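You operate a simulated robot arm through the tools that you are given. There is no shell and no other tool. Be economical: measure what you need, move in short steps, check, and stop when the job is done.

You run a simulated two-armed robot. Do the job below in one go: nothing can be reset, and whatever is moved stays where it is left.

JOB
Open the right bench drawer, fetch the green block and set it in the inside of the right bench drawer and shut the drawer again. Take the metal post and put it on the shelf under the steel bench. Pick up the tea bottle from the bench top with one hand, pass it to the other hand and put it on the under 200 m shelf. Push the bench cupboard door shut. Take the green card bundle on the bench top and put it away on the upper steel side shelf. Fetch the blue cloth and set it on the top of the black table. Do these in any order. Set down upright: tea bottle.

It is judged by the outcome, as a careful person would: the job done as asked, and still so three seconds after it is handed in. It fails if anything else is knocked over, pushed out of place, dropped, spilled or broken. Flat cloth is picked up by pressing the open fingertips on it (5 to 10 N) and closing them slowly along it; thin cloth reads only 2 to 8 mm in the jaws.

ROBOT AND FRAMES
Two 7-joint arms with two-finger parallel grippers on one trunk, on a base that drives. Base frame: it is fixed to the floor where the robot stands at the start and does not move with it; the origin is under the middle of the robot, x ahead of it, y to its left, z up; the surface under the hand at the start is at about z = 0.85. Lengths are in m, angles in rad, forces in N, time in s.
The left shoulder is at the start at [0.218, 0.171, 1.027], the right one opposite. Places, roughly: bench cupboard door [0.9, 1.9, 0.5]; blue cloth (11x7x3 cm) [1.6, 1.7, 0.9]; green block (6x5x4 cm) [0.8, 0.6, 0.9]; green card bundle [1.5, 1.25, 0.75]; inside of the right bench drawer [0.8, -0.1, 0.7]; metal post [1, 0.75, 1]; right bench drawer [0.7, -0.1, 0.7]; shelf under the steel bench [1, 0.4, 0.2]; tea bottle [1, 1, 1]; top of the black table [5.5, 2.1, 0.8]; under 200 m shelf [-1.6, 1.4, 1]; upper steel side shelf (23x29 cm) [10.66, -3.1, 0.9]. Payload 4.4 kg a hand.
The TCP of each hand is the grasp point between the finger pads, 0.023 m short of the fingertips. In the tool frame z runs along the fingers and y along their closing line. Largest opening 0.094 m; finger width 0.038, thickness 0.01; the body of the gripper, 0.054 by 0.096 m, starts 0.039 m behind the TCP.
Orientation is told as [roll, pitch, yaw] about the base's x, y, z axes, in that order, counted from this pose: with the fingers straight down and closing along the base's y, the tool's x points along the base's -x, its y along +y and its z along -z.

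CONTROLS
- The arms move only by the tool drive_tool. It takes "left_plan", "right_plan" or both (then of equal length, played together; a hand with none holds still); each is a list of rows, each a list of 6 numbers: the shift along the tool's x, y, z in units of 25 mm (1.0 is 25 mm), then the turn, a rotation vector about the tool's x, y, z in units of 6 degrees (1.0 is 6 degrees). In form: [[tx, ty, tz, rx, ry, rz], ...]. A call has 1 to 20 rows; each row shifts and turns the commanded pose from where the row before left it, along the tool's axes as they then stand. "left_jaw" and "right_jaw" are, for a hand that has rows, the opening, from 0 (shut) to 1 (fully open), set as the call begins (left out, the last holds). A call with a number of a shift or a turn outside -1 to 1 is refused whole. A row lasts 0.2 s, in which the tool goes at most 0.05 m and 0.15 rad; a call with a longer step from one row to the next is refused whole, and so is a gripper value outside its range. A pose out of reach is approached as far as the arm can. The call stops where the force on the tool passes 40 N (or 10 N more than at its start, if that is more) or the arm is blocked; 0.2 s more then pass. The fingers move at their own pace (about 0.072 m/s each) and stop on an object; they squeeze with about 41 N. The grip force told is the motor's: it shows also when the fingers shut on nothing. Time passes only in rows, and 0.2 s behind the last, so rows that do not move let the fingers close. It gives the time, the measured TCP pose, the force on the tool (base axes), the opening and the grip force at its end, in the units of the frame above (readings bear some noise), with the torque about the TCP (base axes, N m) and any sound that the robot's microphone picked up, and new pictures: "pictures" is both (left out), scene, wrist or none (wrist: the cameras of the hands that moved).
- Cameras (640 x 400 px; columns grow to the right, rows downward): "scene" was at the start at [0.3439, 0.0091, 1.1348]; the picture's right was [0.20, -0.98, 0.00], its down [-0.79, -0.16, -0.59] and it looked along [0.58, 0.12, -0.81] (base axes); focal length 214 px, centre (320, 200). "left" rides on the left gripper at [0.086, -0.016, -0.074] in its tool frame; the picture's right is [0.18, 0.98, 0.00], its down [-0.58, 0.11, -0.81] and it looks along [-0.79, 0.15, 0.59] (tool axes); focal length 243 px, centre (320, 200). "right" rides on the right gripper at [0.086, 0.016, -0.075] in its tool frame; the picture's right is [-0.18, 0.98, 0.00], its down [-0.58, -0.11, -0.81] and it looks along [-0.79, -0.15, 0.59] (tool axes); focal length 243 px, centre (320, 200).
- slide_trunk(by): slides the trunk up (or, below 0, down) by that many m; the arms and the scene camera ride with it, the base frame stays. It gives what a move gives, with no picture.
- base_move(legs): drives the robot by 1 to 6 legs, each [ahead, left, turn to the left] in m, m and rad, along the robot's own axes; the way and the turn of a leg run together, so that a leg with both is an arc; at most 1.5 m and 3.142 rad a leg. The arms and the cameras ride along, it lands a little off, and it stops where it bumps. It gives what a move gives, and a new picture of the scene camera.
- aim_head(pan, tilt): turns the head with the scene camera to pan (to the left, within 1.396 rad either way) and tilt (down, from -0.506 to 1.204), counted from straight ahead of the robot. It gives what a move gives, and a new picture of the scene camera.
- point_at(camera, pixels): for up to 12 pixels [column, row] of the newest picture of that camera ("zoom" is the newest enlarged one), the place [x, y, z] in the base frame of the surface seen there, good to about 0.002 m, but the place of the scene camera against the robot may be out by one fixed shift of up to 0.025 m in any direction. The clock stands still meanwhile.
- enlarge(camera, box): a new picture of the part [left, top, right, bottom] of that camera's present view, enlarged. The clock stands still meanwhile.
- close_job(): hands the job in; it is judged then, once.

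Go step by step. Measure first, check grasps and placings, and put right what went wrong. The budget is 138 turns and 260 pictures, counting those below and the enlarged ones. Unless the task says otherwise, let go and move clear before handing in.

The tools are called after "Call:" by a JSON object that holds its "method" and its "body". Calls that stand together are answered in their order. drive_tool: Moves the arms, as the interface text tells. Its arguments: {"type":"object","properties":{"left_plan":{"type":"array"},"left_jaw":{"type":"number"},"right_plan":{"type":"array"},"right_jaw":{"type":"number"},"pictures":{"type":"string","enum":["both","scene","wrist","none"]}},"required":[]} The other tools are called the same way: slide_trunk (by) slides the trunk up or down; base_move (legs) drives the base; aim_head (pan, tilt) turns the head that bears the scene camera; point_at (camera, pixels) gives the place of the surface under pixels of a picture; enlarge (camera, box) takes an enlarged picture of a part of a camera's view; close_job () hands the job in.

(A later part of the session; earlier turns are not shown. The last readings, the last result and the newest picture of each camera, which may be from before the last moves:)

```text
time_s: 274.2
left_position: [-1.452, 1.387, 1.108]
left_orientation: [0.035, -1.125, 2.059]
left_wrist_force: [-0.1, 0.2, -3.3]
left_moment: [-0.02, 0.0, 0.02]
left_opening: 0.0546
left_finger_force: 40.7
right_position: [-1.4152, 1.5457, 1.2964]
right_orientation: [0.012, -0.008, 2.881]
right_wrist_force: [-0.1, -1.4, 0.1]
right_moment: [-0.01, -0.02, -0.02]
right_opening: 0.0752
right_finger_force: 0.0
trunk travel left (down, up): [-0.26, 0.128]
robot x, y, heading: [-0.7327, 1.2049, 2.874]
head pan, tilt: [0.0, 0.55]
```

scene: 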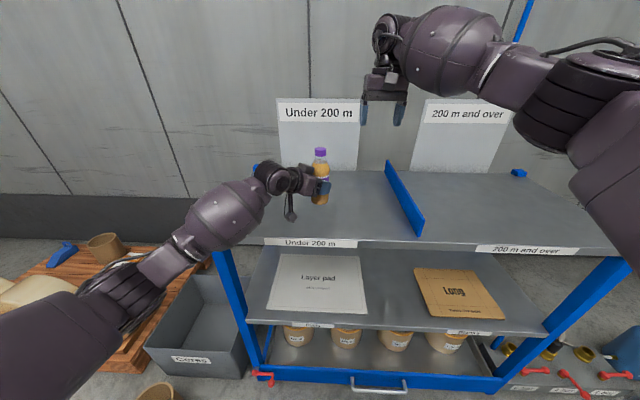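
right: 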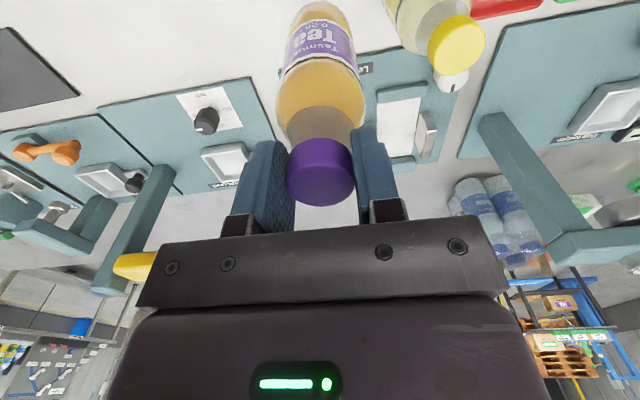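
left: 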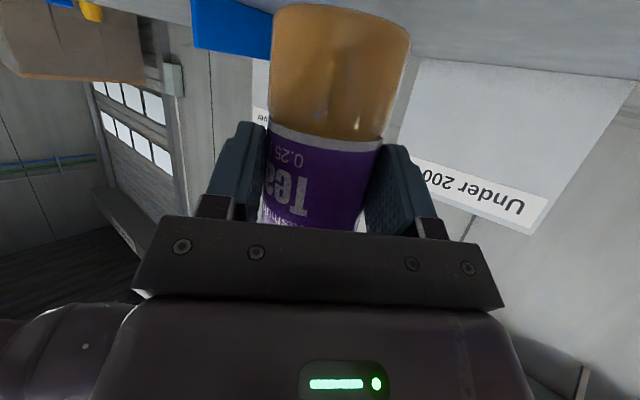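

The camera stalk under the hand would touch the shelf this deep, so I'll set the bottle down near the front first (back 0.08), then regrip higher and move it in.

Call:
{"method": "base_move", "body": {"legs": [[-0.08, 0, 0]]}}

Call:
{"method": "drive_tool", "body": {"left_plan": [[0.6, 0, 0.29, 0, 0, 0], [0.6, 0, 0.29, 0, 0, 0], [0.45, 0, 0.21, 0, 0, 0]], "pictures": "both"}}

```text
time_s: 275.3
left_position: [-1.3752, 1.3667, 1.1082]
left_orientation: [0.036, -1.128, 2.057]
left_wrist_force: [0.6, 0.6, -2.4]
left_moment: [-0.06, -0.05, -0.02]
left_opening: 0.0547
left_finger_force: 40.9
right_position: [-1.3371, 1.5245, 1.2968]
right_orientation: [0.011, -0.009, 2.881]
right_wrist_force: [-0.7, 0.2, 0.6]
right_moment: [-0.02, 0.04, -0.01]
right_opening: 0.0751
right_finger_force: 0.0
trunk travel left (down, up): [-0.26, 0.128]
robot x, y, heading: [-0.6574, 1.1799, 2.872]
head pan, tilt: [0.0, 0.55]
```

scene: 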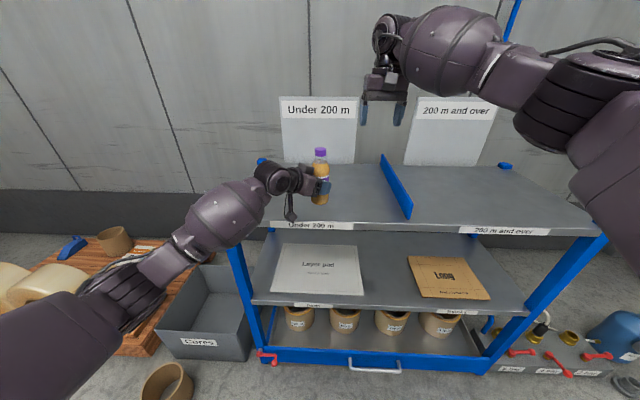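

```text
time_s: 276.1
left_position: [-1.3756, 1.3666, 1.066]
left_orientation: [0.042, -1.133, 2.049]
left_wrist_force: [-2.3, -0.9, 7.8]
left_moment: [0.2, -0.02, 0.03]
left_opening: 0.0546
left_finger_force: 41.0
right_position: [-1.3361, 1.5256, 1.2983]
right_orientation: [0.012, -0.009, 2.882]
right_wrist_force: [-0.2, 0.5, 0.0]
right_moment: [0.01, 0.04, -0.01]
right_opening: 0.075
right_finger_force: 0.0
trunk travel left (down, up): [-0.26, 0.128]
robot x, y, heading: [-0.6561, 1.1816, 2.877]
head pan, tilt: [0.0, 0.55]
```

scene: 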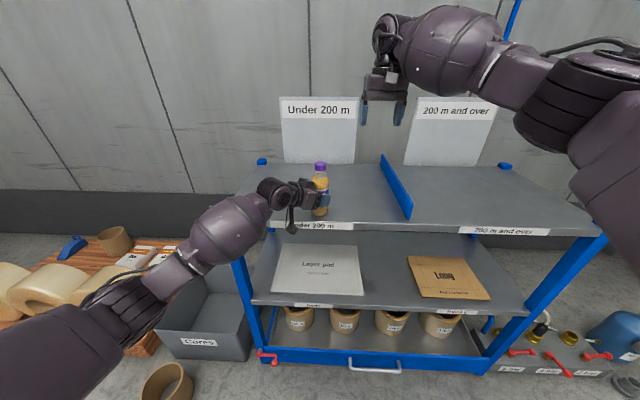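
left: 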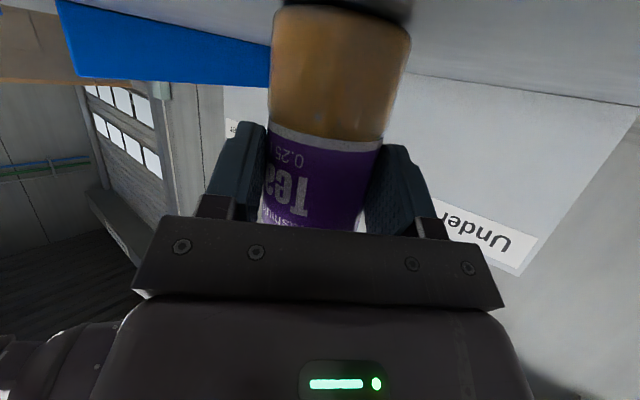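

Light contact at z 1.066. Opening slowly and raising the hand 3.5 cm around the bottle.

Call:
{"method": "drive_tool", "body": {"left_plan": [[0, 0, 0, 0, 0, 0], [0, 0, 0, 0, 0, 0], [0, 0, 0, 0, 0, 0], [-0.45, 0, -0.215, 0, 0, 0], [-0.8, 0, -0.38, 0, 0, 0], [0, 0, 0, 0, 0, 0]], "left_jaw": 0.85, "pictures": "both"}}

```text
time_s: 277.5
left_position: [-1.3768, 1.3671, 1.0974]
left_orientation: [0.035, -1.127, 2.056]
left_wrist_force: [1.0, -0.4, 0.3]
left_moment: [0.0, 0.0, 0.03]
left_opening: 0.0801
left_finger_force: 0.0
right_position: [-1.3376, 1.5258, 1.2967]
right_orientation: [0.01, -0.007, 2.881]
right_wrist_force: [-0.6, 0.0, 0.4]
right_moment: [0.01, 0.01, -0.01]
right_opening: 0.0749
right_finger_force: 0.1
trunk travel left (down, up): [-0.26, 0.128]
robot x, y, heading: [-0.6524, 1.1798, 2.874]
head pan, tilt: [0.0, 0.55]
```

scene: 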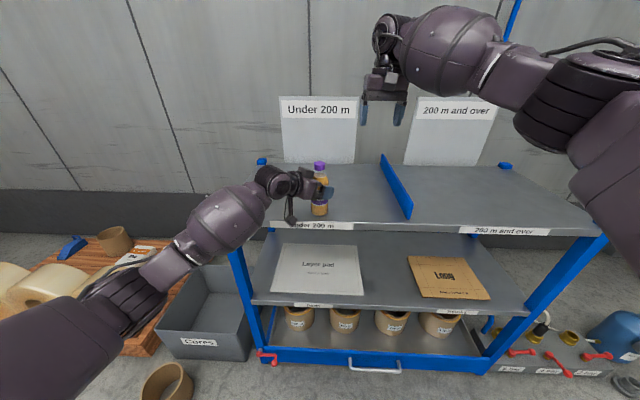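
left: 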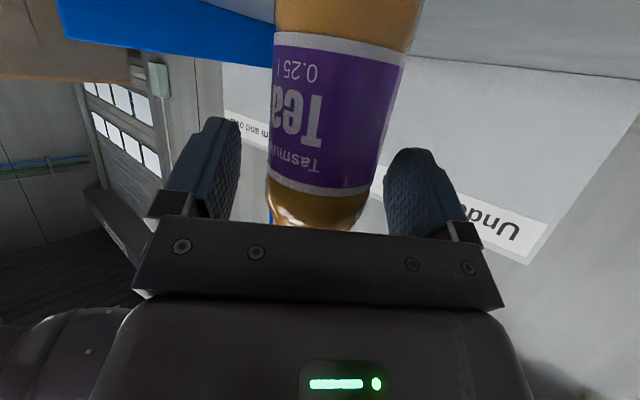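

Bottle stands upright on the shelf, ~5 cm inside the edge and fully supported. I'll leave it and withdraw along the fingers' direction.

Call:
{"method": "drive_tool", "body": {"left_plan": [[0.43, 0, -0.9, 0, 0, 0], [0.43, 0, -0.9, 0, 0, 0], [0.43, 0, -0.9, 0, 0, 0], [0.43, 0, -0.9, 0, 0, 0], [0.43, 0, -0.9, 0, 0, 0], [0.43, 0, -0.9, 0, 0, 0]], "left_jaw": 0.9, "pictures": "none"}}

Call:
{"method": "base_move", "body": {"legs": [[-0.4, 0, 0]]}}

Call:
{"method": "enlarge", "body": {"camera": "scene", "box": [220, 80, 460, 230]}}

```text
time_s: 278.9
left_position: [-1.3018, 1.2371, 1.0959]
left_orientation: [0.037, -1.129, 2.055]
left_wrist_force: [-0.4, -0.4, 0.4]
left_moment: [0.01, -0.03, 0.01]
left_opening: 0.0845
left_finger_force: 0.2
right_position: [-1.3368, 1.5256, 1.2977]
right_orientation: [0.011, -0.009, 2.882]
right_wrist_force: [0.2, 0.6, 0.6]
right_moment: [0.04, 0.02, -0.02]
right_opening: 0.0752
right_finger_force: 0.1
trunk travel left (down, up): [-0.26, 0.128]
robot x, y, heading: [-0.659, 1.1789, 2.876]
head pan, tilt: [0.0, 0.55]
```

```text
time_s: 281.3
left_position: [-0.9196, 1.1335, 1.096]
left_orientation: [0.037, -1.128, 2.056]
left_wrist_force: [0.0, 0.5, 0.3]
left_moment: [-0.02, 0.0, 0.03]
left_opening: 0.0846
left_finger_force: 0.1
right_position: [-0.9538, 1.4209, 1.2962]
right_orientation: [0.01, -0.008, 2.882]
right_wrist_force: [1.0, 0.5, 0.4]
right_moment: [0.01, -0.01, 0.0]
right_opening: 0.0749
right_finger_force: 0.1
trunk travel left (down, up): [-0.26, 0.128]
robot x, y, heading: [-0.2736, 1.0736, 2.873]
head pan, tilt: [0.0, 0.55]
```

scene: 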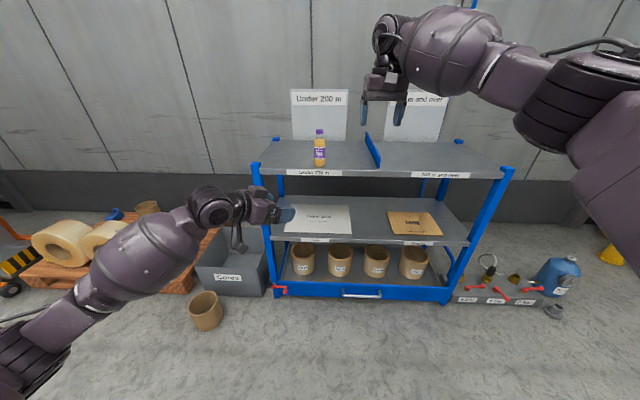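

```text
2.67 times, centred on (340, 155) of scene
```

zoom: 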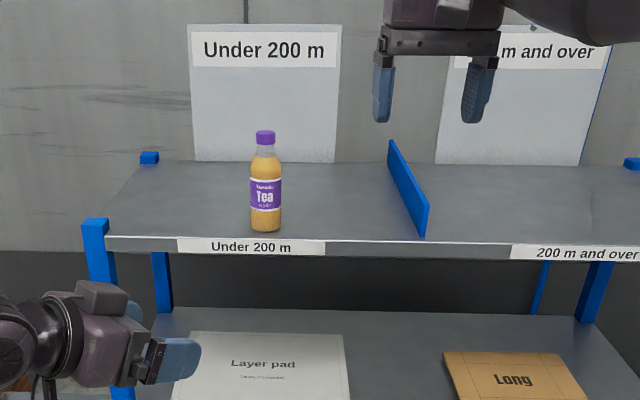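

Tea is standing on the Under 200 m section. Restore the left hand to pointing down and drive toward the left end of the bench to go round the back.

Call:
{"method": "drive_tool", "body": {"left_plan": [[0, 0, 0, 0, 1, 0], [0, 0, 0, 0, 1, 0], [0, 0, 0, 0, 1, 0], [0, 0, 0, 0, 1, 0], [0, 0, 0, 0, 1, 0], [0, 0, 0, 0, 1, 0], [0, 0, 0, 0, 1, 0], [0, 0, 0, 0, 1, 0], [0, 0, 0, 0, 1, 0], [0, 0, 0, 0, 1, 0], [0, 0, 0, 0, 0.75, 0], [0, 0, 0, 0, 0, -1], [0, 0, 0, 0, 0, -1], [0, 0, 0, 0, 0, -1], [0, 0, 0, 0, 0, -1], [0, 0, 0, 0, 0, -1], [0, 0, 0, 0, 0, -1], [0, 0, 0, 0, 0, -1], [0, 0, 0, 0, 0, -0.8]], "left_jaw": 1, "pictures": "none"}}

Call:
{"method": "base_move", "body": {"legs": [[0, 0, 3.095], [0, 1.0, 0], [0, 0.95, 0]]}}

Call:
{"method": "aim_head", "body": {"pan": 0.0, "tilt": 0.45}}

```text
time_s: 285.3
left_position: [-0.9189, 1.133, 1.0962]
left_orientation: [0.012, -0.013, 2.906]
left_wrist_force: [-0.2, 0.3, 1.4]
left_moment: [0.01, 0.01, 0.0]
left_opening: 0.094
left_finger_force: 0.0
right_position: [-0.9558, 1.4209, 1.2978]
right_orientation: [0.012, -0.009, 2.882]
right_wrist_force: [-0.2, 0.1, -0.3]
right_moment: [0.0, 0.03, -0.04]
right_opening: 0.0752
right_finger_force: 0.1
trunk travel left (down, up): [-0.26, 0.128]
robot x, y, heading: [-0.274, 1.0766, 2.876]
head pan, tilt: [0.0, 0.55]
```

```text
time_s: 310.0
left_position: [0.9192, 2.8783, 1.0956]
left_orientation: [0.011, -0.012, -0.247]
left_wrist_force: [-0.1, -0.4, -0.2]
left_moment: [0.01, -0.02, -0.01]
left_opening: 0.094
left_finger_force: 0.0
right_position: [0.9524, 2.5904, 1.2967]
right_orientation: [0.011, -0.008, -0.271]
right_wrist_force: [-0.1, 0.1, -0.4]
right_moment: [0.01, 0.0, 0.03]
right_opening: 0.075
right_finger_force: 0.1
trunk travel left (down, up): [-0.26, 0.128]
robot x, y, heading: [0.2763, 2.9432, -0.28]
head pan, tilt: [0.0, 0.55]
```

scene: 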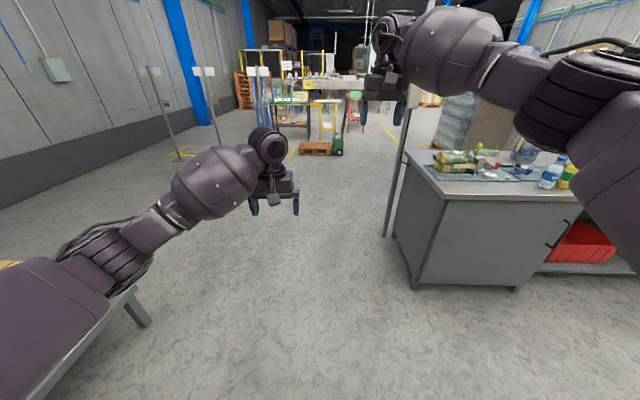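

```text
time_s: 310.6
left_position: [0.92, 2.8791, 1.096]
left_orientation: [0.01, -0.012, -0.246]
left_wrist_force: [0.6, 0.7, -0.7]
left_moment: [-0.02, -0.02, -0.01]
left_opening: 0.0941
left_finger_force: 0.0
right_position: [0.9518, 2.5903, 1.2972]
right_orientation: [0.01, -0.009, -0.27]
right_wrist_force: [0.4, -0.6, 0.2]
right_moment: [-0.06, -0.01, 0.01]
right_opening: 0.075
right_finger_force: 0.0
trunk travel left (down, up): [-0.26, 0.128]
robot x, y, heading: [0.2759, 2.9432, -0.281]
head pan, tilt: [0.0, 0.45]
```

scene: 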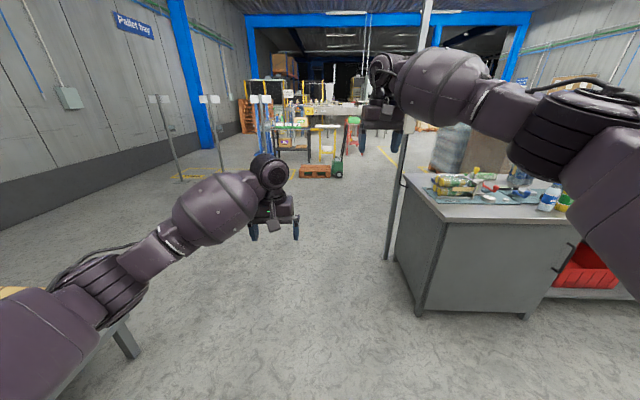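

Aisle along the bench's left end is clear; a pole stands at its back corner (387,255). Measuring pole, pallet and bench back.

Call:
{"method": "point_at", "body": {"camera": "scene", "pixels": [[387, 256], [315, 178], [338, 175], [278, 163], [420, 310], [405, 180], [122, 350], [183, 179], [495, 175], [395, 180]]}}

```text
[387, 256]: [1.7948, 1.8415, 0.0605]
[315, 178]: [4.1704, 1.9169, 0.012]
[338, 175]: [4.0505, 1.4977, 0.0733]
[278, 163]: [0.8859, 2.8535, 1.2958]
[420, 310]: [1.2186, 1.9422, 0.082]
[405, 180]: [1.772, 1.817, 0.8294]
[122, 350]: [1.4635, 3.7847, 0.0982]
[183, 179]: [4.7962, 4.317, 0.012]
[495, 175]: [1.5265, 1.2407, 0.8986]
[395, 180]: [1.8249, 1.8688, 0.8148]
```

Everything behind the bench is open. Driving round: left, forward past the bench end, turn to face its back, then slide along it.

Call:
{"method": "base_move", "body": {"legs": [[0, 0.22, -0.035], [1.45, 0, 0], [1.4, 0, 0], [0, 0, 3.141], [0, 1.2, 0]]}}

Call:
{"method": "aim_head", "body": {"pan": 0.0, "tilt": 0.6}}

```text
time_s: 344.1
left_position: [2.0014, 1.2576, 1.0959]
left_orientation: [0.011, -0.011, 2.834]
left_wrist_force: [0.2, 0.5, -0.2]
left_moment: [-0.01, 0.0, 0.0]
left_opening: 0.0939
left_finger_force: 0.0
right_position: [1.9866, 1.5467, 1.2966]
right_orientation: [0.009, -0.009, 2.808]
right_wrist_force: [0.8, -0.3, 0.3]
right_moment: [0.02, 0.0, 0.02]
right_opening: 0.0751
right_finger_force: 0.1
trunk travel left (down, up): [-0.26, 0.128]
robot x, y, heading: [2.642, 1.1539, 2.802]
head pan, tilt: [0.0, 0.45]
```

scene: 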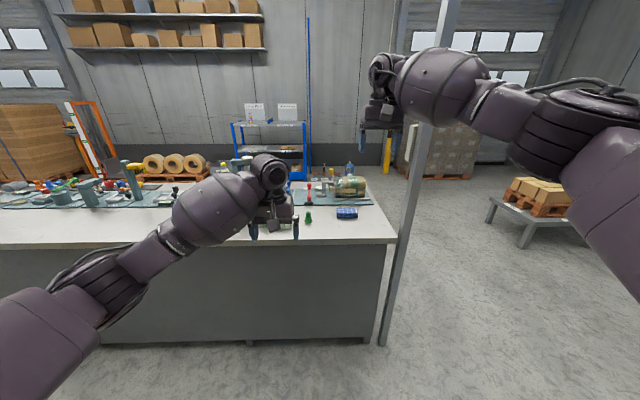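

```text
time_s: 344.8
left_position: [2.0013, 1.2583, 1.0956]
left_orientation: [0.011, -0.011, 2.835]
left_wrist_force: [-0.3, -0.3, -0.4]
left_moment: [0.0, -0.02, -0.01]
left_opening: 0.094
left_finger_force: 0.1
right_position: [1.9855, 1.5471, 1.2967]
right_orientation: [0.009, -0.008, 2.811]
right_wrist_force: [0.2, 0.0, 0.0]
right_moment: [0.02, 0.01, 0.0]
right_opening: 0.0752
right_finger_force: 0.1
trunk travel left (down, up): [-0.26, 0.128]
robot x, y, heading: [2.6392, 1.1565, 2.804]
head pan, tilt: [0.0, 0.6]
```

scene: 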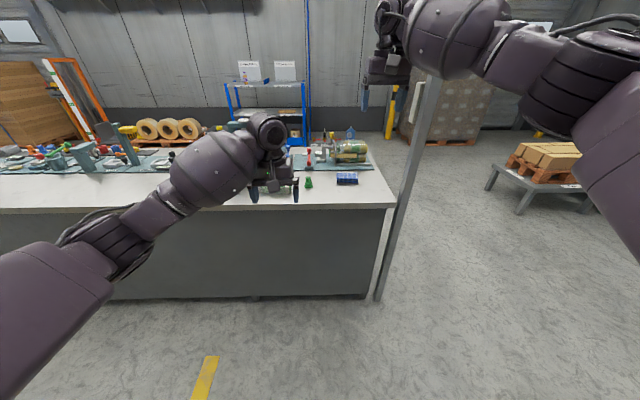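

Behind the bench, facing it. Lower the trunk 0.15 and drive 0.40 forward so the bundle (left) and the cloth (right) are in reach.

Call:
{"method": "slide_trunk", "body": {"by": -0.15}}

Call:
{"method": "base_move", "body": {"legs": [[0.4, 0, 0.022]]}}

Call:
{"method": "drive_tool", "body": {"left_plan": [[0, 0.3, 0, 0, 0, 0]], "right_plan": [[0, 0, 0.5, 0, 0, 0]], "right_jaw": 1, "pictures": "both"}}

```text
time_s: 346.6
left_position: [2.0016, 1.2568, 0.9478]
left_orientation: [0.009, -0.017, 2.834]
left_wrist_force: [0.7, 0.6, 0.2]
left_moment: [0.02, 0.0, -0.01]
left_opening: 0.0943
left_finger_force: 0.1
right_position: [1.9882, 1.5448, 1.1501]
right_orientation: [0.013, -0.012, 2.809]
right_wrist_force: [0.3, 1.0, 0.4]
right_moment: [0.01, 0.01, -0.01]
right_opening: 0.0752
right_finger_force: 0.0
trunk travel left (down, up): [-0.11, 0.278]
robot x, y, heading: [2.6411, 1.1521, 2.802]
head pan, tilt: [0.0, 0.6]
```

```text
time_s: 348.9
left_position: [1.6594, 1.3584, 0.9475]
left_orientation: [0.006, -0.014, 2.855]
left_wrist_force: [-0.3, -0.4, -0.3]
left_moment: [0.0, -0.01, 0.0]
left_opening: 0.0939
left_finger_force: 0.1
right_position: [1.6386, 1.6445, 1.1492]
right_orientation: [0.007, -0.012, 2.838]
right_wrist_force: [0.1, -0.5, 0.1]
right_moment: [-0.02, 0.0, -0.02]
right_opening: 0.0751
right_finger_force: 0.1
trunk travel left (down, up): [-0.11, 0.278]
robot x, y, heading: [2.3023, 1.2704, 2.822]
head pan, tilt: [0.0, 0.6]
stopped in leg 1: the robot was blocked; the commanded pose is now the measured one
```

scene: 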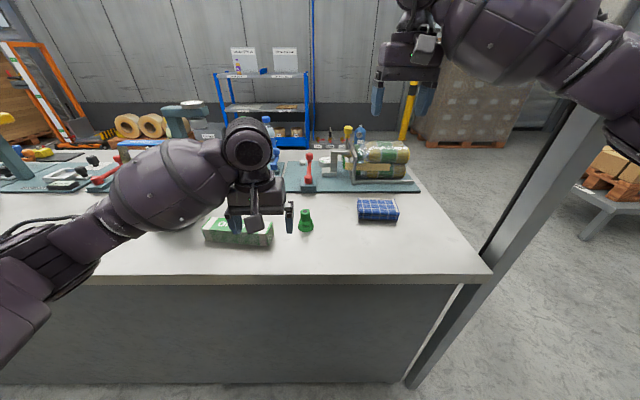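

```text
time_s: 349.2
left_position: [1.6583, 1.3496, 0.9479]
left_orientation: [0.007, -0.016, 2.853]
left_wrist_force: [-0.1, 0.1, -0.3]
left_moment: [-0.01, -0.01, 0.03]
left_opening: 0.094
left_finger_force: 0.0
right_position: [1.6401, 1.6425, 1.1388]
right_orientation: [0.004, -0.013, 2.836]
right_wrist_force: [0.8, -0.4, -1.1]
right_moment: [0.01, 0.0, 0.01]
right_opening: 0.0938
right_finger_force: 0.1
trunk travel left (down, up): [-0.11, 0.278]
robot x, y, heading: [2.3006, 1.2729, 2.822]
head pan, tilt: [0.0, 0.6]
```

scene: 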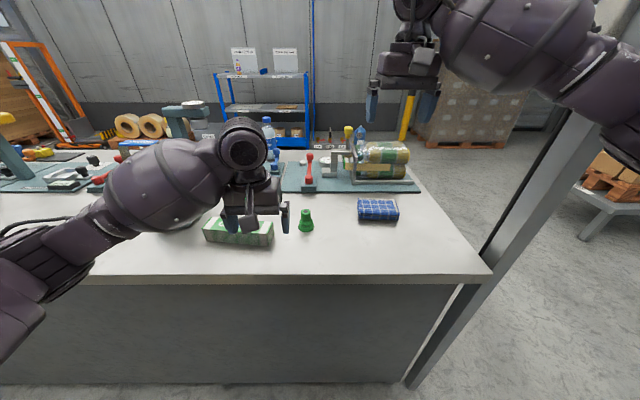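
right: 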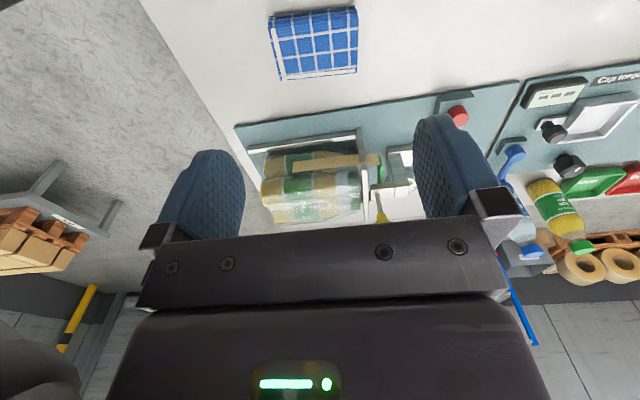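
left: 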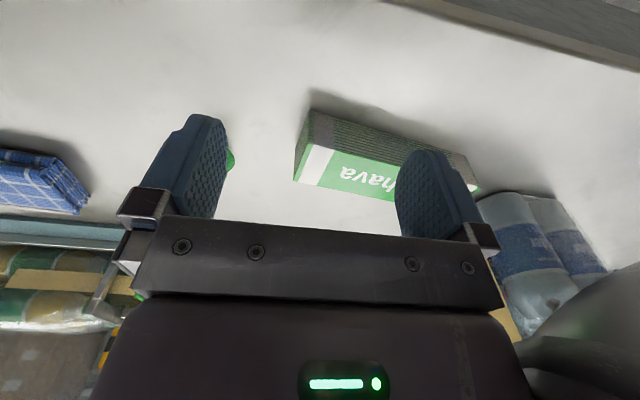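

The base stopped slightly early (the pole near the right arm). Both targets are in view; measuring them.

Call:
{"method": "point_at", "body": {"camera": "left", "pixels": [[298, 180], [330, 187], [312, 112], [333, 150], [475, 187], [390, 130], [400, 160], [455, 155]]}}

Call:
{"method": "point_at", "body": {"camera": "right", "pixels": [[270, 18], [354, 10], [278, 80], [356, 72], [313, 40], [268, 50], [313, 78]]}}

Call:
{"method": "enlarge", "body": {"camera": "scene", "box": [180, 150, 440, 290]}}

```text
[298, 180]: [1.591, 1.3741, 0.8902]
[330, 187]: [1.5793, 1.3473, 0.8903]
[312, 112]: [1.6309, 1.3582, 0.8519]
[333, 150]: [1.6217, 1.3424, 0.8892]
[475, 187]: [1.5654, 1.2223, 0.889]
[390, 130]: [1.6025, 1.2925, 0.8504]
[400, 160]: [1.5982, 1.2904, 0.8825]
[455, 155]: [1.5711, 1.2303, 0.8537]
```

```text
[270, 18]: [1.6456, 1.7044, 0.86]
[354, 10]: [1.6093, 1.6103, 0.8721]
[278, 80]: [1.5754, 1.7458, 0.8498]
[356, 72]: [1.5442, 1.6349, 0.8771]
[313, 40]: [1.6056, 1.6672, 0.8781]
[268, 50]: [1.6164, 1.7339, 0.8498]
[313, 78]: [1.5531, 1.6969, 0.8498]
```

```text
2.46 times, centred on (310, 220) of scene
```

zoom: 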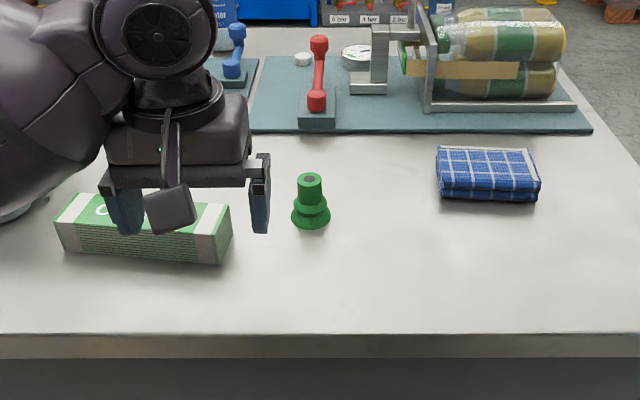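

Bundle centre ≈(1.598,1.295), axis slightly off the bench line; cloth centre ≈(1.595,1.670). Both need gripping across their short side, so I'll turn both hands ~90°.

Call:
{"method": "drive_tool", "body": {"left_plan": [[0, 0, -0.3, 0, 0, 0.904], [0, 0, -0.3, 0, 0, 0.904], [0, 0, -0.3, 0, 0, 0.904], [0, 0, 0, 0, 0, 0.904], [0, 0, 0, 0, 0, 0.904], [0, 0, 0, 0, 0, 0.904], [0, 0, 0, 0, 0, 0.904], [0, 0, 0, 0, 0, 0.904], [0, 0, 0, 0, 0, 0.904], [0, 0, 0, 0, 0, 0.904], [0, 0, 0, 0, 0, 0.904], [0, 0, 0, 0, 0, 0.904], [0, 0, 0, 0, 0, 0.904], [0, 0, 0, 0, 0, 0.904], [0, 0, 0, 0, 0, 0.904]], "right_plan": [[0, 0, 0, 0, 0, -0.975], [0, 0, 0, 0, 0, -0.975], [0, 0, 0, 0, 0, -0.975], [0, 0, 0, 0, 0, -0.975], [0, 0, 0, 0, 0, -0.975], [0, 0, 0, 0, 0, -0.975], [0, 0, 0, 0, 0, -0.975], [0, 0, 0, 0, 0, -0.975], [0, 0, 0, 0, 0, -0.975], [0, 0, 0, 0, 0, -0.975], [0, 0, 0, 0, 0, -0.975], [0, 0, 0, 0, 0, -0.975], [0, 0, 0, 0, 0, -0.975], [0, 0, 0, 0, 0, -0.975], [0, 0, 0, 0, 0, -0.975]], "pictures": "wrist"}}

```text
time_s: 352.4
left_position: [1.6558, 1.3531, 0.9691]
left_orientation: [0.013, 0.006, 1.432]
left_wrist_force: [0.3, -0.4, 0.4]
left_moment: [0.0, 0.01, -0.02]
left_opening: 0.0941
left_finger_force: 0.0
right_position: [1.7914, 1.5042, 1.12]
right_orientation: [-0.008, -0.008, -1.917]
right_wrist_force: [0.5, -0.3, 0.3]
right_moment: [0.02, -0.03, 0.01]
right_opening: 0.0938
right_finger_force: 0.1
right hand out of reach, approached as far as the arm can: row 9, 10, 11, 12, 13, 14, 15
trunk travel left (down, up): [-0.11, 0.278]
robot x, y, heading: [2.2969, 1.2734, 2.825]
head pan, tilt: [0.0, 0.6]
```

right: 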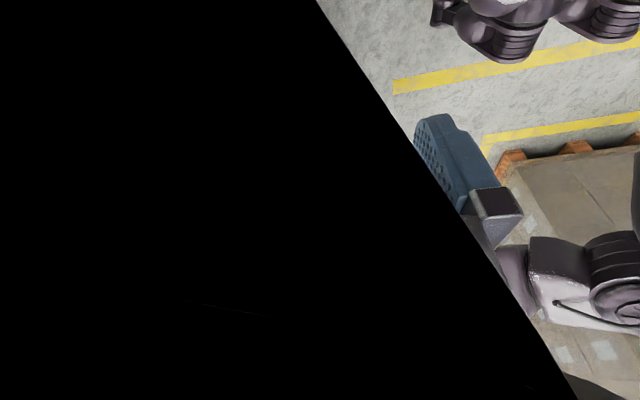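
left: 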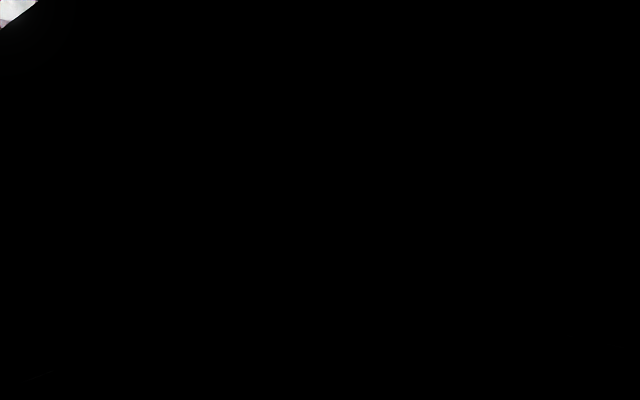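

Cameras are occluded in these yaws, but the left hand's pose is reached; I'll use the measured positions. Moving the left hand above the bundle and checking with the scene camera; the right hand turns back.

Call:
{"method": "drive_tool", "body": {"left_plan": [[0.873, 0.656, 0, 0, 0, 0], [0.873, 0.656, 0, 0, 0, 0], [0.873, 0.656, 0, 0, 0, 0], [0, 0, 0, 0, 0, 0], [0, 0, 0, 0, 0, 0], [0, 0, 0, 0, 0, 0], [0, 0, 0, 0, 0, 0], [0, 0, 0, 0, 0, 0], [0, 0, 0, 0, 0, 0], [0, 0, 0, 0, 0, 0], [0, 0, 0, 0, 0, 0], [0, 0, 0, 0, 0, 0], [0, 0, 0, 0, 0, 0], [0, 0, 0, 0, 0, 0], [0, 0, 0, 0, 0, 0]], "right_plan": [[0, 0, 0, 0, 0, 0.975], [0, 0, 0, 0, 0, 0.975], [0, 0, 0, 0, 0, 0.975], [0, 0, 0, 0, 0, 0.975], [0, 0, 0, 0, 0, 0.975], [0, 0, 0, 0, 0, 0.975], [0, 0, 0, 0, 0, 0.975], [0, 0, 0, 0, 0, 0.975], [0, 0, 0, 0, 0, 0.975], [0, 0, 0, 0, 0, 0.975], [0, 0, 0, 0, 0, 0.975], [0, 0, 0, 0, 0, 0.975], [0, 0, 0, 0, 0, 0.975], [0, 0, 0, 0, 0, 0.975], [0, 0, 0, 0, 0, 0.975]], "pictures": "scene"}}

Call:
{"method": "enlarge", "body": {"camera": "scene", "box": [160, 150, 360, 290]}}

```text
time_s: 355.6
left_position: [1.5987, 1.2953, 0.9709]
left_orientation: [0.012, 0.009, 1.433]
left_wrist_force: [-0.7, -0.2, 0.0]
left_moment: [-0.03, 0.0, -0.03]
left_opening: 0.0941
left_finger_force: 0.0
right_position: [1.7899, 1.5028, 1.12]
right_orientation: [0.009, -0.008, 2.833]
right_wrist_force: [0.5, 0.2, -0.1]
right_moment: [-0.01, -0.01, -0.03]
right_opening: 0.094
right_finger_force: 0.0
trunk travel left (down, up): [-0.11, 0.278]
robot x, y, heading: [2.2963, 1.271, 2.826]
head pan, tilt: [0.0, 0.6]
```

scene: 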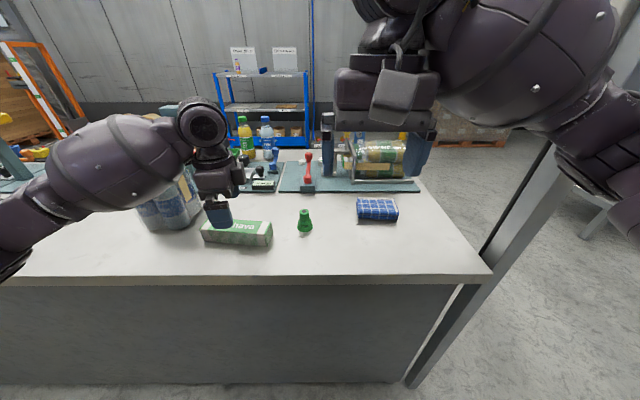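

```text
2.86 times, centred on (260, 220) of scene
```

zoom: 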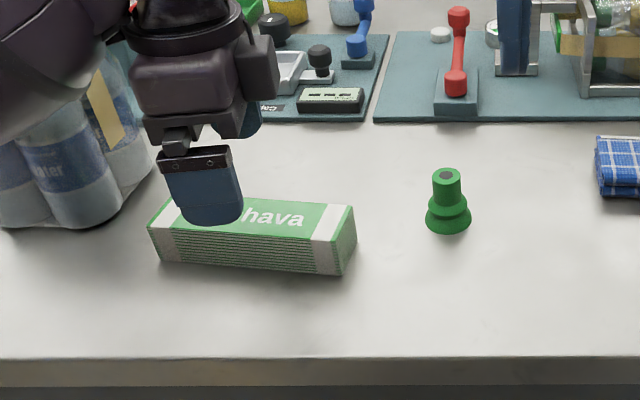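

Checking clearance between the hand's outer side and the water pack.

Call:
{"method": "point_at", "body": {"camera": "scene", "pixels": [[205, 225], [200, 205], [190, 190], [165, 225], [185, 222], [150, 200], [245, 180], [237, 210], [215, 238]]}}

```text
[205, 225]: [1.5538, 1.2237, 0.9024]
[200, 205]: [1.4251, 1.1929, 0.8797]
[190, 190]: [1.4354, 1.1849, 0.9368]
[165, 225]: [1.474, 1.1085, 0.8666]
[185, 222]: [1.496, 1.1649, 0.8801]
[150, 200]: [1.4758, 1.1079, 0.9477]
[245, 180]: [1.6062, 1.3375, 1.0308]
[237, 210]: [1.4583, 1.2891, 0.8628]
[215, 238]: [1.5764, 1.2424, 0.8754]
```

I should recheck the bundle's axis using clear corner points in the zoomed scene picture.

Call:
{"method": "point_at", "body": {"camera": "zoom", "pixels": [[158, 232], [335, 243], [345, 212], [163, 258], [340, 270], [310, 235], [250, 205], [315, 208], [354, 240], [270, 240]]}}

```text
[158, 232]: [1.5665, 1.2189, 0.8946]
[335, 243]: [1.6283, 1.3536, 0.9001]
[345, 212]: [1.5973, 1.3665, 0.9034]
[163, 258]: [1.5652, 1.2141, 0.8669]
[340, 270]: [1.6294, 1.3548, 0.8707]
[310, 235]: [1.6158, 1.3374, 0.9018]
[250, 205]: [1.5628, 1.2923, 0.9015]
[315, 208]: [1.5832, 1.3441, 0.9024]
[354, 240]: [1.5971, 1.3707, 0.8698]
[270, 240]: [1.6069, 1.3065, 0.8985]
```

The bundle's axis is at 0.428 rad, centre (1.579,1.297). Rotating a further 0.29 rad, shifting 2 cm, and descending.

Call:
{"method": "drive_tool", "body": {"left_plan": [[0, 0, 0, 0, 0, 0.92], [0, 0, 0, 0, 0, 0.92], [0, 0, 0, 0, 0, 0.92], [0.28, 0.736, 0, 0, 0, 0], [0, 0, 0.96, 0, 0, 0], [0, 0, 0.96, 0, 0, 0]], "pictures": "none"}}

Call:
{"method": "enlarge", "body": {"camera": "scene", "box": [160, 150, 360, 290]}}

```text
time_s: 357.1
left_position: [1.5776, 1.2959, 0.9199]
left_orientation: [0.008, 0.009, 1.144]
left_wrist_force: [0.9, 0.4, 0.4]
left_moment: [-0.02, 0.02, -0.03]
left_opening: 0.0939
left_finger_force: 0.0
right_position: [1.7894, 1.504, 1.1195]
right_orientation: [0.009, -0.005, 2.834]
right_wrist_force: [0.9, 0.8, -0.8]
right_moment: [0.02, -0.01, 0.02]
right_opening: 0.0938
right_finger_force: 0.2
trunk travel left (down, up): [-0.11, 0.278]
robot x, y, heading: [2.3009, 1.2663, 2.824]
head pan, tilt: [0.0, 0.6]
```

```text
2.86 times, centred on (260, 220) of scene
```

zoom: 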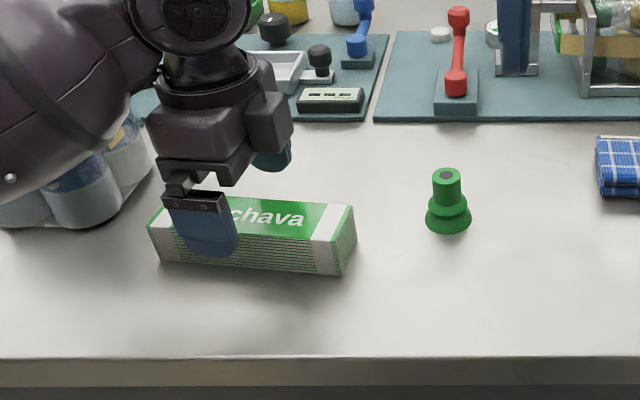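

Fingers straddle the bundle, slightly left of centre; shift 2 cm right, descend and close.

Call:
{"method": "drive_tool", "body": {"left_plan": [[-0.8, 0, 0, 0, 0, 0], [0, 0, 0.9, 0, 0, 0], [0, 0, 0.88, 0, 0, 0], [0, 0, 0, 0, 0, 0]], "pictures": "none"}}

Call:
{"method": "drive_tool", "body": {"left_plan": [[0, 0, 0, 0, 0, 0], [0, 0, 0, 0, 0, 0], [0, 0, 0, 0, 0, 0], [0, 0, 0, 0, 0, 0], [0, 0, -0.5, 0, 0, 0], [0, 0, -1, 0, 0, 0], [0, 0, -1, 0, 0, 0]], "left_jaw": 0, "pictures": "scene"}}

```text
time_s: 358.1
left_position: [1.5856, 1.3147, 0.877]
left_orientation: [0.011, 0.01, 1.145]
left_wrist_force: [-0.1, -0.7, 0.4]
left_moment: [0.03, -0.01, -0.02]
left_opening: 0.0939
left_finger_force: 0.1
right_position: [1.7912, 1.5032, 1.1201]
right_orientation: [0.009, -0.008, 2.834]
right_wrist_force: [-0.5, -0.1, 1.0]
right_moment: [-0.01, 0.03, -0.03]
right_opening: 0.0938
right_finger_force: 0.2
trunk travel left (down, up): [-0.11, 0.278]
robot x, y, heading: [2.2979, 1.2712, 2.819]
head pan, tilt: [0.0, 0.6]
```

```text
time_s: 359.6
left_position: [1.5859, 1.3148, 0.9392]
left_orientation: [0.009, 0.01, 1.145]
left_wrist_force: [0.1, 0.2, -1.5]
left_moment: [0.05, 0.0, 0.0]
left_opening: 0.0448
left_finger_force: 40.8
right_position: [1.7905, 1.5029, 1.1208]
right_orientation: [0.009, -0.006, 2.834]
right_wrist_force: [0.7, -0.3, 0.4]
right_moment: [0.0, -0.01, 0.01]
right_opening: 0.0941
right_finger_force: 0.0
trunk travel left (down, up): [-0.11, 0.278]
robot x, y, heading: [2.299, 1.2675, 2.827]
head pan, tilt: [0.0, 0.6]
```

scene: 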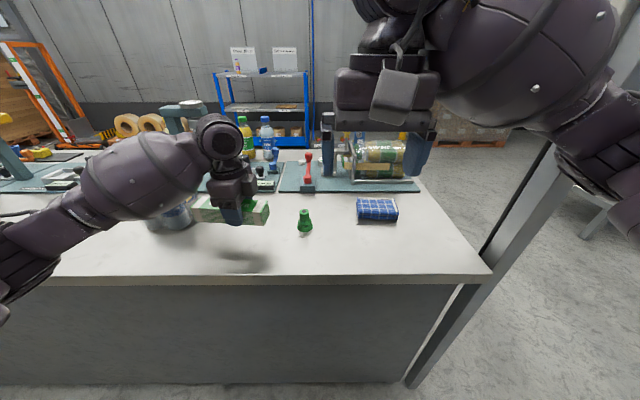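

The bundle is in hand. Lift it higher, and rotate the right hand the other way for the cloth.

Call:
{"method": "drive_tool", "body": {"left_plan": [[0, 0, -1, 0, 0, 0], [0, 0, -1, 0, 0, 0], [0, 0, -1, 0, 0, 0], [0, 0, -1, 0, 0, 0], [0, 0, -1, 0, 0, 0], [0, 0, 0, 0, 0, 0], [0, 0, 0, 0, 0, 0], [0, 0, 0, 0, 0, 0], [0, 0, 0, 0, 0, 0], [0, 0, 0, 0, 0, 0], [0, 0, 0, 0, 0, 0], [0, 0, 0, 0, 0, 0], [0, 0, 0, 0, 0, 0], [0, 0, 0, 0, 0, 0], [0, 0, 0, 0, 0, 0], [0, 0, 0, 0, 0, 0]], "right_plan": [[0, 0, 0, 0, 0, 0.968], [0, 0, 0, 0, 0, 0.968], [0, 0, 0, 0, 0, 0.968], [0, 0, 0, 0, 0, 0.968], [0, 0, 0, 0, 0, 0.968], [0, 0, 0, 0, 0, 0.968], [0, 0, 0, 0, 0, 0.968], [0, 0, 0, 0, 0, 0.968], [0, 0, 0, 0, 0, 0.968], [0, 0, 0, 0, 0, 0.968], [0, 0, 0, 0, 0, 0.968], [0, 0, 0, 0, 0, 0.968], [0, 0, 0, 0, 0, 0.968], [0, 0, 0, 0, 0, 0.968], [0, 0, 0, 0, 0, 0.968], [0, 0, 0, 0, 0, 0.968]], "pictures": "both"}}

```text
time_s: 363.1
left_position: [1.5872, 1.3148, 1.0644]
left_orientation: [0.009, 0.011, 1.145]
left_wrist_force: [0.3, 0.0, -1.1]
left_moment: [0.0, -0.02, -0.04]
left_opening: 0.0449
left_finger_force: 41.2
right_position: [1.7906, 1.5043, 1.1195]
right_orientation: [0.006, 0.008, 1.211]
right_wrist_force: [-0.2, 1.4, 0.1]
right_moment: [0.01, 0.0, -0.03]
right_opening: 0.094
right_finger_force: 0.1
trunk travel left (down, up): [-0.11, 0.278]
robot x, y, heading: [2.2964, 1.2702, 2.818]
head pan, tilt: [0.0, 0.6]
```

scene: 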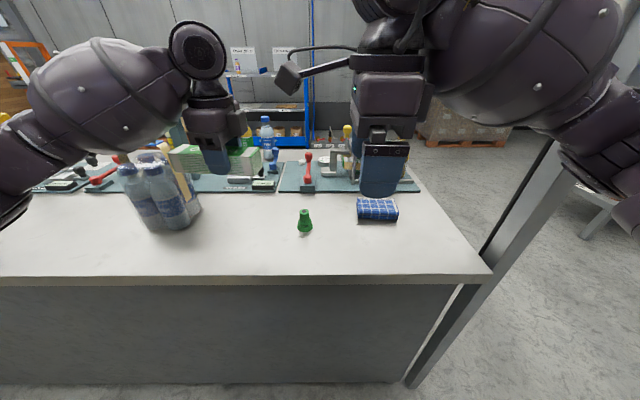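
right: 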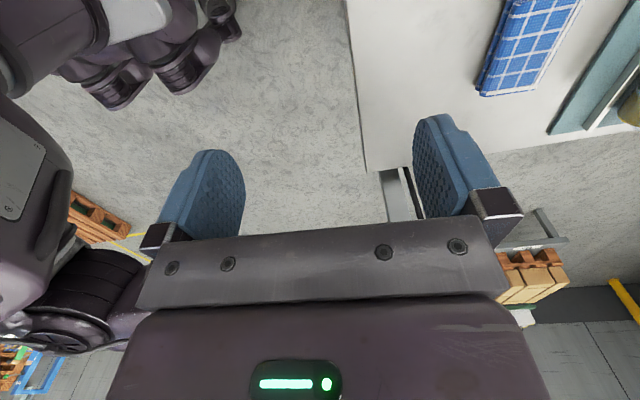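
left: 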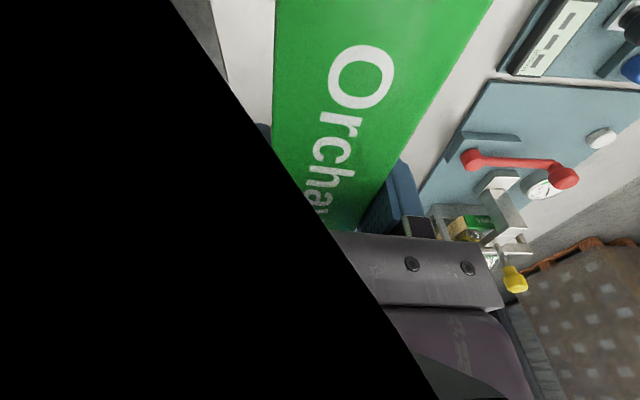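

Right hand turned well, cloth visible at (525,50). Measure it again and move over.

Call:
{"method": "point_at", "body": {"camera": "right", "pixels": [[482, 85], [535, 90], [505, 10], [572, 15], [530, 50], [512, 70], [545, 70]]}}

Call:
{"method": "drive_tool", "body": {"right_plan": [[-0.345, 0.9, 0, 0, 0, 0], [-0.345, 0.9, 0, 0, 0, 0], [-0.345, 0.9, 0, 0, 0, 0], [-0.345, 0.9, 0, 0, 0, 0], [-0.345, 0.9, 0, 0, 0, 0], [-0.345, 0.9, 0, 0, 0, 0], [-0.345, 0.9, 0, 0, 0, 0], [-0.345, 0.9, 0, 0, 0, 0], [-0.345, 0.9, 0, 0, 0, 0], [-0.345, 0.9, 0, 0, 0, 0]], "pictures": "wrist"}}

```text
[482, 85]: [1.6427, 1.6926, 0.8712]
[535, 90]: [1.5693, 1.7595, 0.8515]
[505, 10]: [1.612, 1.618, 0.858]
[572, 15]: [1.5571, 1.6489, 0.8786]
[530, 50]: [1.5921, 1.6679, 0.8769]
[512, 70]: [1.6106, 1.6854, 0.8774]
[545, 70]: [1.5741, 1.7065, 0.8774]
```

```text
time_s: 365.2
left_position: [1.5904, 1.3128, 1.0667]
left_orientation: [0.012, 0.01, 1.145]
left_wrist_force: [-0.1, 0.1, -1.0]
left_moment: [0.03, 0.0, 0.0]
left_opening: 0.045
left_finger_force: 41.2
right_position: [1.6126, 1.659, 1.1238]
right_orientation: [0.009, 0.005, 1.213]
right_wrist_force: [-0.1, -0.4, 0.3]
right_moment: [0.0, -0.01, -0.03]
right_opening: 0.0942
right_finger_force: 0.1
trunk travel left (down, up): [-0.11, 0.278]
robot x, y, heading: [2.2993, 1.268, 2.828]
head pan, tilt: [0.0, 0.6]
```

right: 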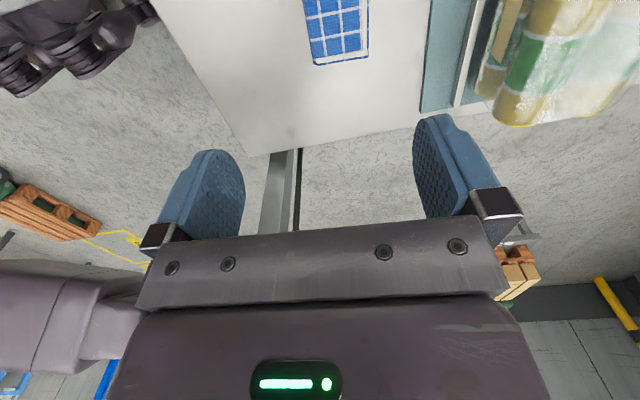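

Cloth centre (1.594,1.668), top 0.878, bench 0.8495. Shift 2 cm and descend, leaving tips ~3 mm above the bench.

Call:
{"method": "drive_tool", "body": {"right_plan": [[-0.08, 0.82, 0, 0, 0, 0], [0, 0, 1, 0, 0, 0], [0, 0, 1, 0, 0, 0], [0, 0, 1, 0, 0, 0], [0, 0, 1, 0, 0, 0], [0, 0, 1, 0, 0, 0], [0, 0, 1, 0, 0, 0], [0, 0, 1, 0, 0, 0]], "right_jaw": 1, "pictures": "wrist"}}

```text
time_s: 367.1
left_position: [1.5933, 1.3051, 1.0693]
left_orientation: [0.019, 0.004, 1.145]
left_wrist_force: [1.1, 1.0, -1.9]
left_moment: [0.06, -0.02, -0.02]
left_opening: 0.0448
left_finger_force: 41.1
right_position: [1.593, 1.6611, 0.9575]
right_orientation: [0.02, 0.004, 1.215]
right_wrist_force: [-0.1, 0.2, -0.3]
right_moment: [-0.01, -0.02, 0.0]
right_opening: 0.094
right_finger_force: 0.1
trunk travel left (down, up): [-0.11, 0.278]
robot x, y, heading: [2.2983, 1.2673, 2.825]
head pan, tilt: [0.0, 0.6]
```

right: 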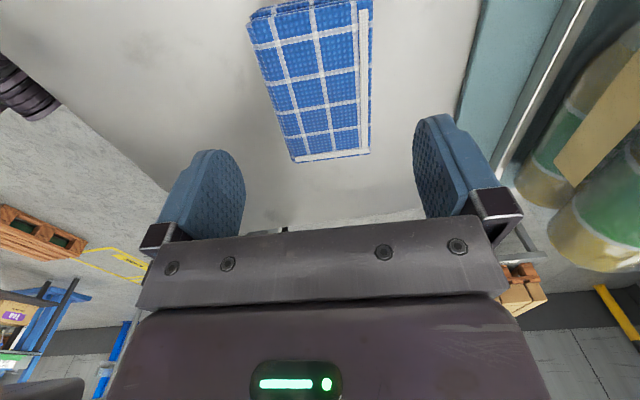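

The left hand was nudged ~1 cm (right camera stalk close to it). I'll move the left hand up and away, then finish the descent.

Call:
{"method": "drive_tool", "body": {"left_plan": [[0.5, 0, -1, 0, 0, 0], [0.5, 0, -1, 0, 0, 0], [1, 0, -0.5, 0, 0, 0], [1, 0, 0, 0, 0, 0], [1, 0, 0, 0, 0, 0]], "pictures": "scene"}}

Call:
{"method": "point_at", "body": {"camera": "right", "pixels": [[293, 160], [368, 153], [250, 25], [370, 5], [325, 80], [320, 190]]}}

```text
time_s: 368.2
left_position: [1.5524, 1.2129, 1.1316]
left_orientation: [0.019, 0.004, 1.144]
left_wrist_force: [-0.8, 1.0, -1.1]
left_moment: [0.05, -0.01, -0.01]
left_opening: 0.0447
left_finger_force: 41.3
right_position: [1.593, 1.6611, 0.957]
right_orientation: [0.021, 0.001, 1.213]
right_wrist_force: [-0.2, -0.2, 0.3]
right_moment: [-0.01, 0.0, 0.02]
right_opening: 0.0941
right_finger_force: 0.1
trunk travel left (down, up): [-0.11, 0.278]
robot x, y, heading: [2.2996, 1.2716, 2.818]
head pan, tilt: [0.0, 0.6]
```

scene: 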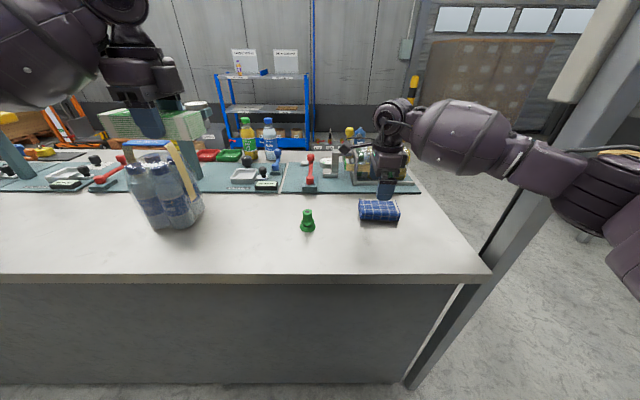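

```text
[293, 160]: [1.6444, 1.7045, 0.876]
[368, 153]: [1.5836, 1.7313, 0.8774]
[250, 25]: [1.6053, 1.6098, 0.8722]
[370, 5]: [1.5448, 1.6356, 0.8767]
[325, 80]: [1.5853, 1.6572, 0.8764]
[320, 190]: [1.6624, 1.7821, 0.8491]
```

Cloth centre (1.5945,1.670); 1 cm shift, then down to z≈0.876 and close.

Call:
{"method": "drive_tool", "body": {"right_plan": [[-0.36, 0.07, 1, 0, 0, 0], [0, 0, 1, 0, 0, 0], [0, 0, 1, 0, 0, 0], [0, 0, 0.25, 0, 0, 0], [0, 0, 0, 0, 0, 0]], "right_jaw": 1, "pictures": "wrist"}}

```text
time_s: 369.4
left_position: [1.5541, 1.2136, 1.1317]
left_orientation: [0.02, 0.002, 1.145]
left_wrist_force: [-0.3, 0.1, -1.8]
left_moment: [-0.01, 0.0, 0.01]
left_opening: 0.0447
left_finger_force: 40.8
right_position: [1.5931, 1.67, 0.8779]
right_orientation: [0.025, 0.001, 1.212]
right_wrist_force: [0.0, 0.4, -0.6]
right_moment: [0.01, 0.01, -0.02]
right_opening: 0.0939
right_finger_force: 0.1
trunk travel left (down, up): [-0.11, 0.278]
robot x, y, heading: [2.2982, 1.2669, 2.817]
head pan, tilt: [0.0, 0.6]
```

right: 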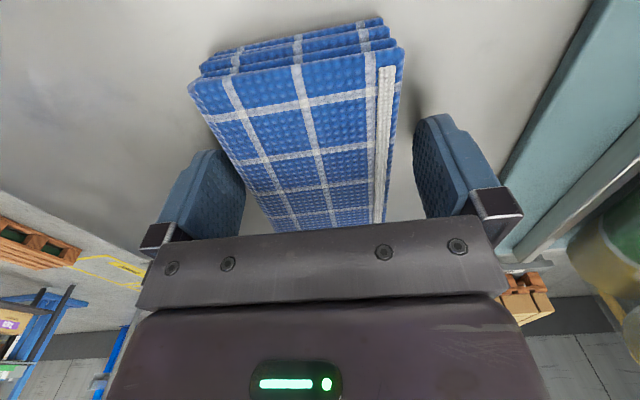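

The cloth lies between the fingers. Closing and lifting.

Call:
{"method": "drive_tool", "body": {"right_plan": [[0, 0, 0.08, 0, 0, 0], [0, 0, 0, 0, 0, 0], [0, 0, 0, 0, 0, 0], [0, 0, 0, 0, 0, 0], [0, 0, 0, 0, 0, 0], [0, 0, -0.6, 0, 0, 0], [0, 0, -1, 0, 0, 0], [0, 0, -1, 0, 0, 0], [0, 0, -1, 0, 0, 0], [0, 0, -1, 0, 0, 0]], "right_jaw": 0, "pictures": "both"}}

```text
time_s: 371.6
left_position: [1.55, 1.211, 1.1277]
left_orientation: [0.014, 0.001, 1.147]
left_wrist_force: [-0.1, -0.3, -1.8]
left_moment: [0.03, 0.01, 0.0]
left_opening: 0.0448
left_finger_force: 40.9
right_position: [1.5928, 1.6597, 0.9737]
right_orientation: [-0.004, 0.001, 1.229]
right_wrist_force: [0.2, -0.9, -0.6]
right_moment: [-0.01, -0.01, -0.01]
right_opening: 0.0677
right_finger_force: 40.7
trunk travel left (down, up): [-0.11, 0.278]
robot x, y, heading: [2.2967, 1.2674, 2.823]
head pan, tilt: [0.0, 0.6]
```

scene: 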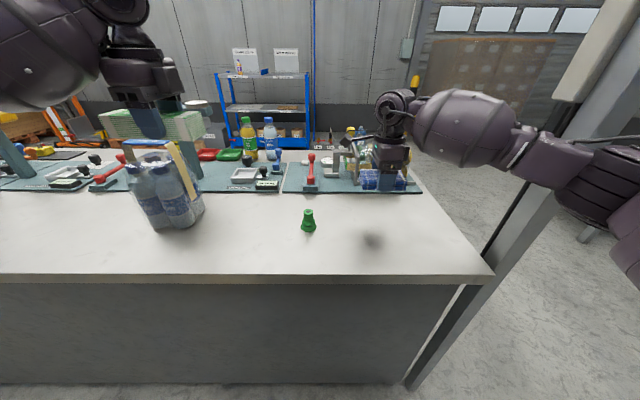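
right: 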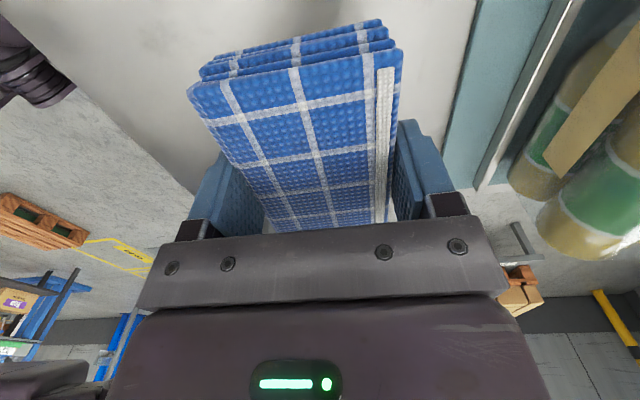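

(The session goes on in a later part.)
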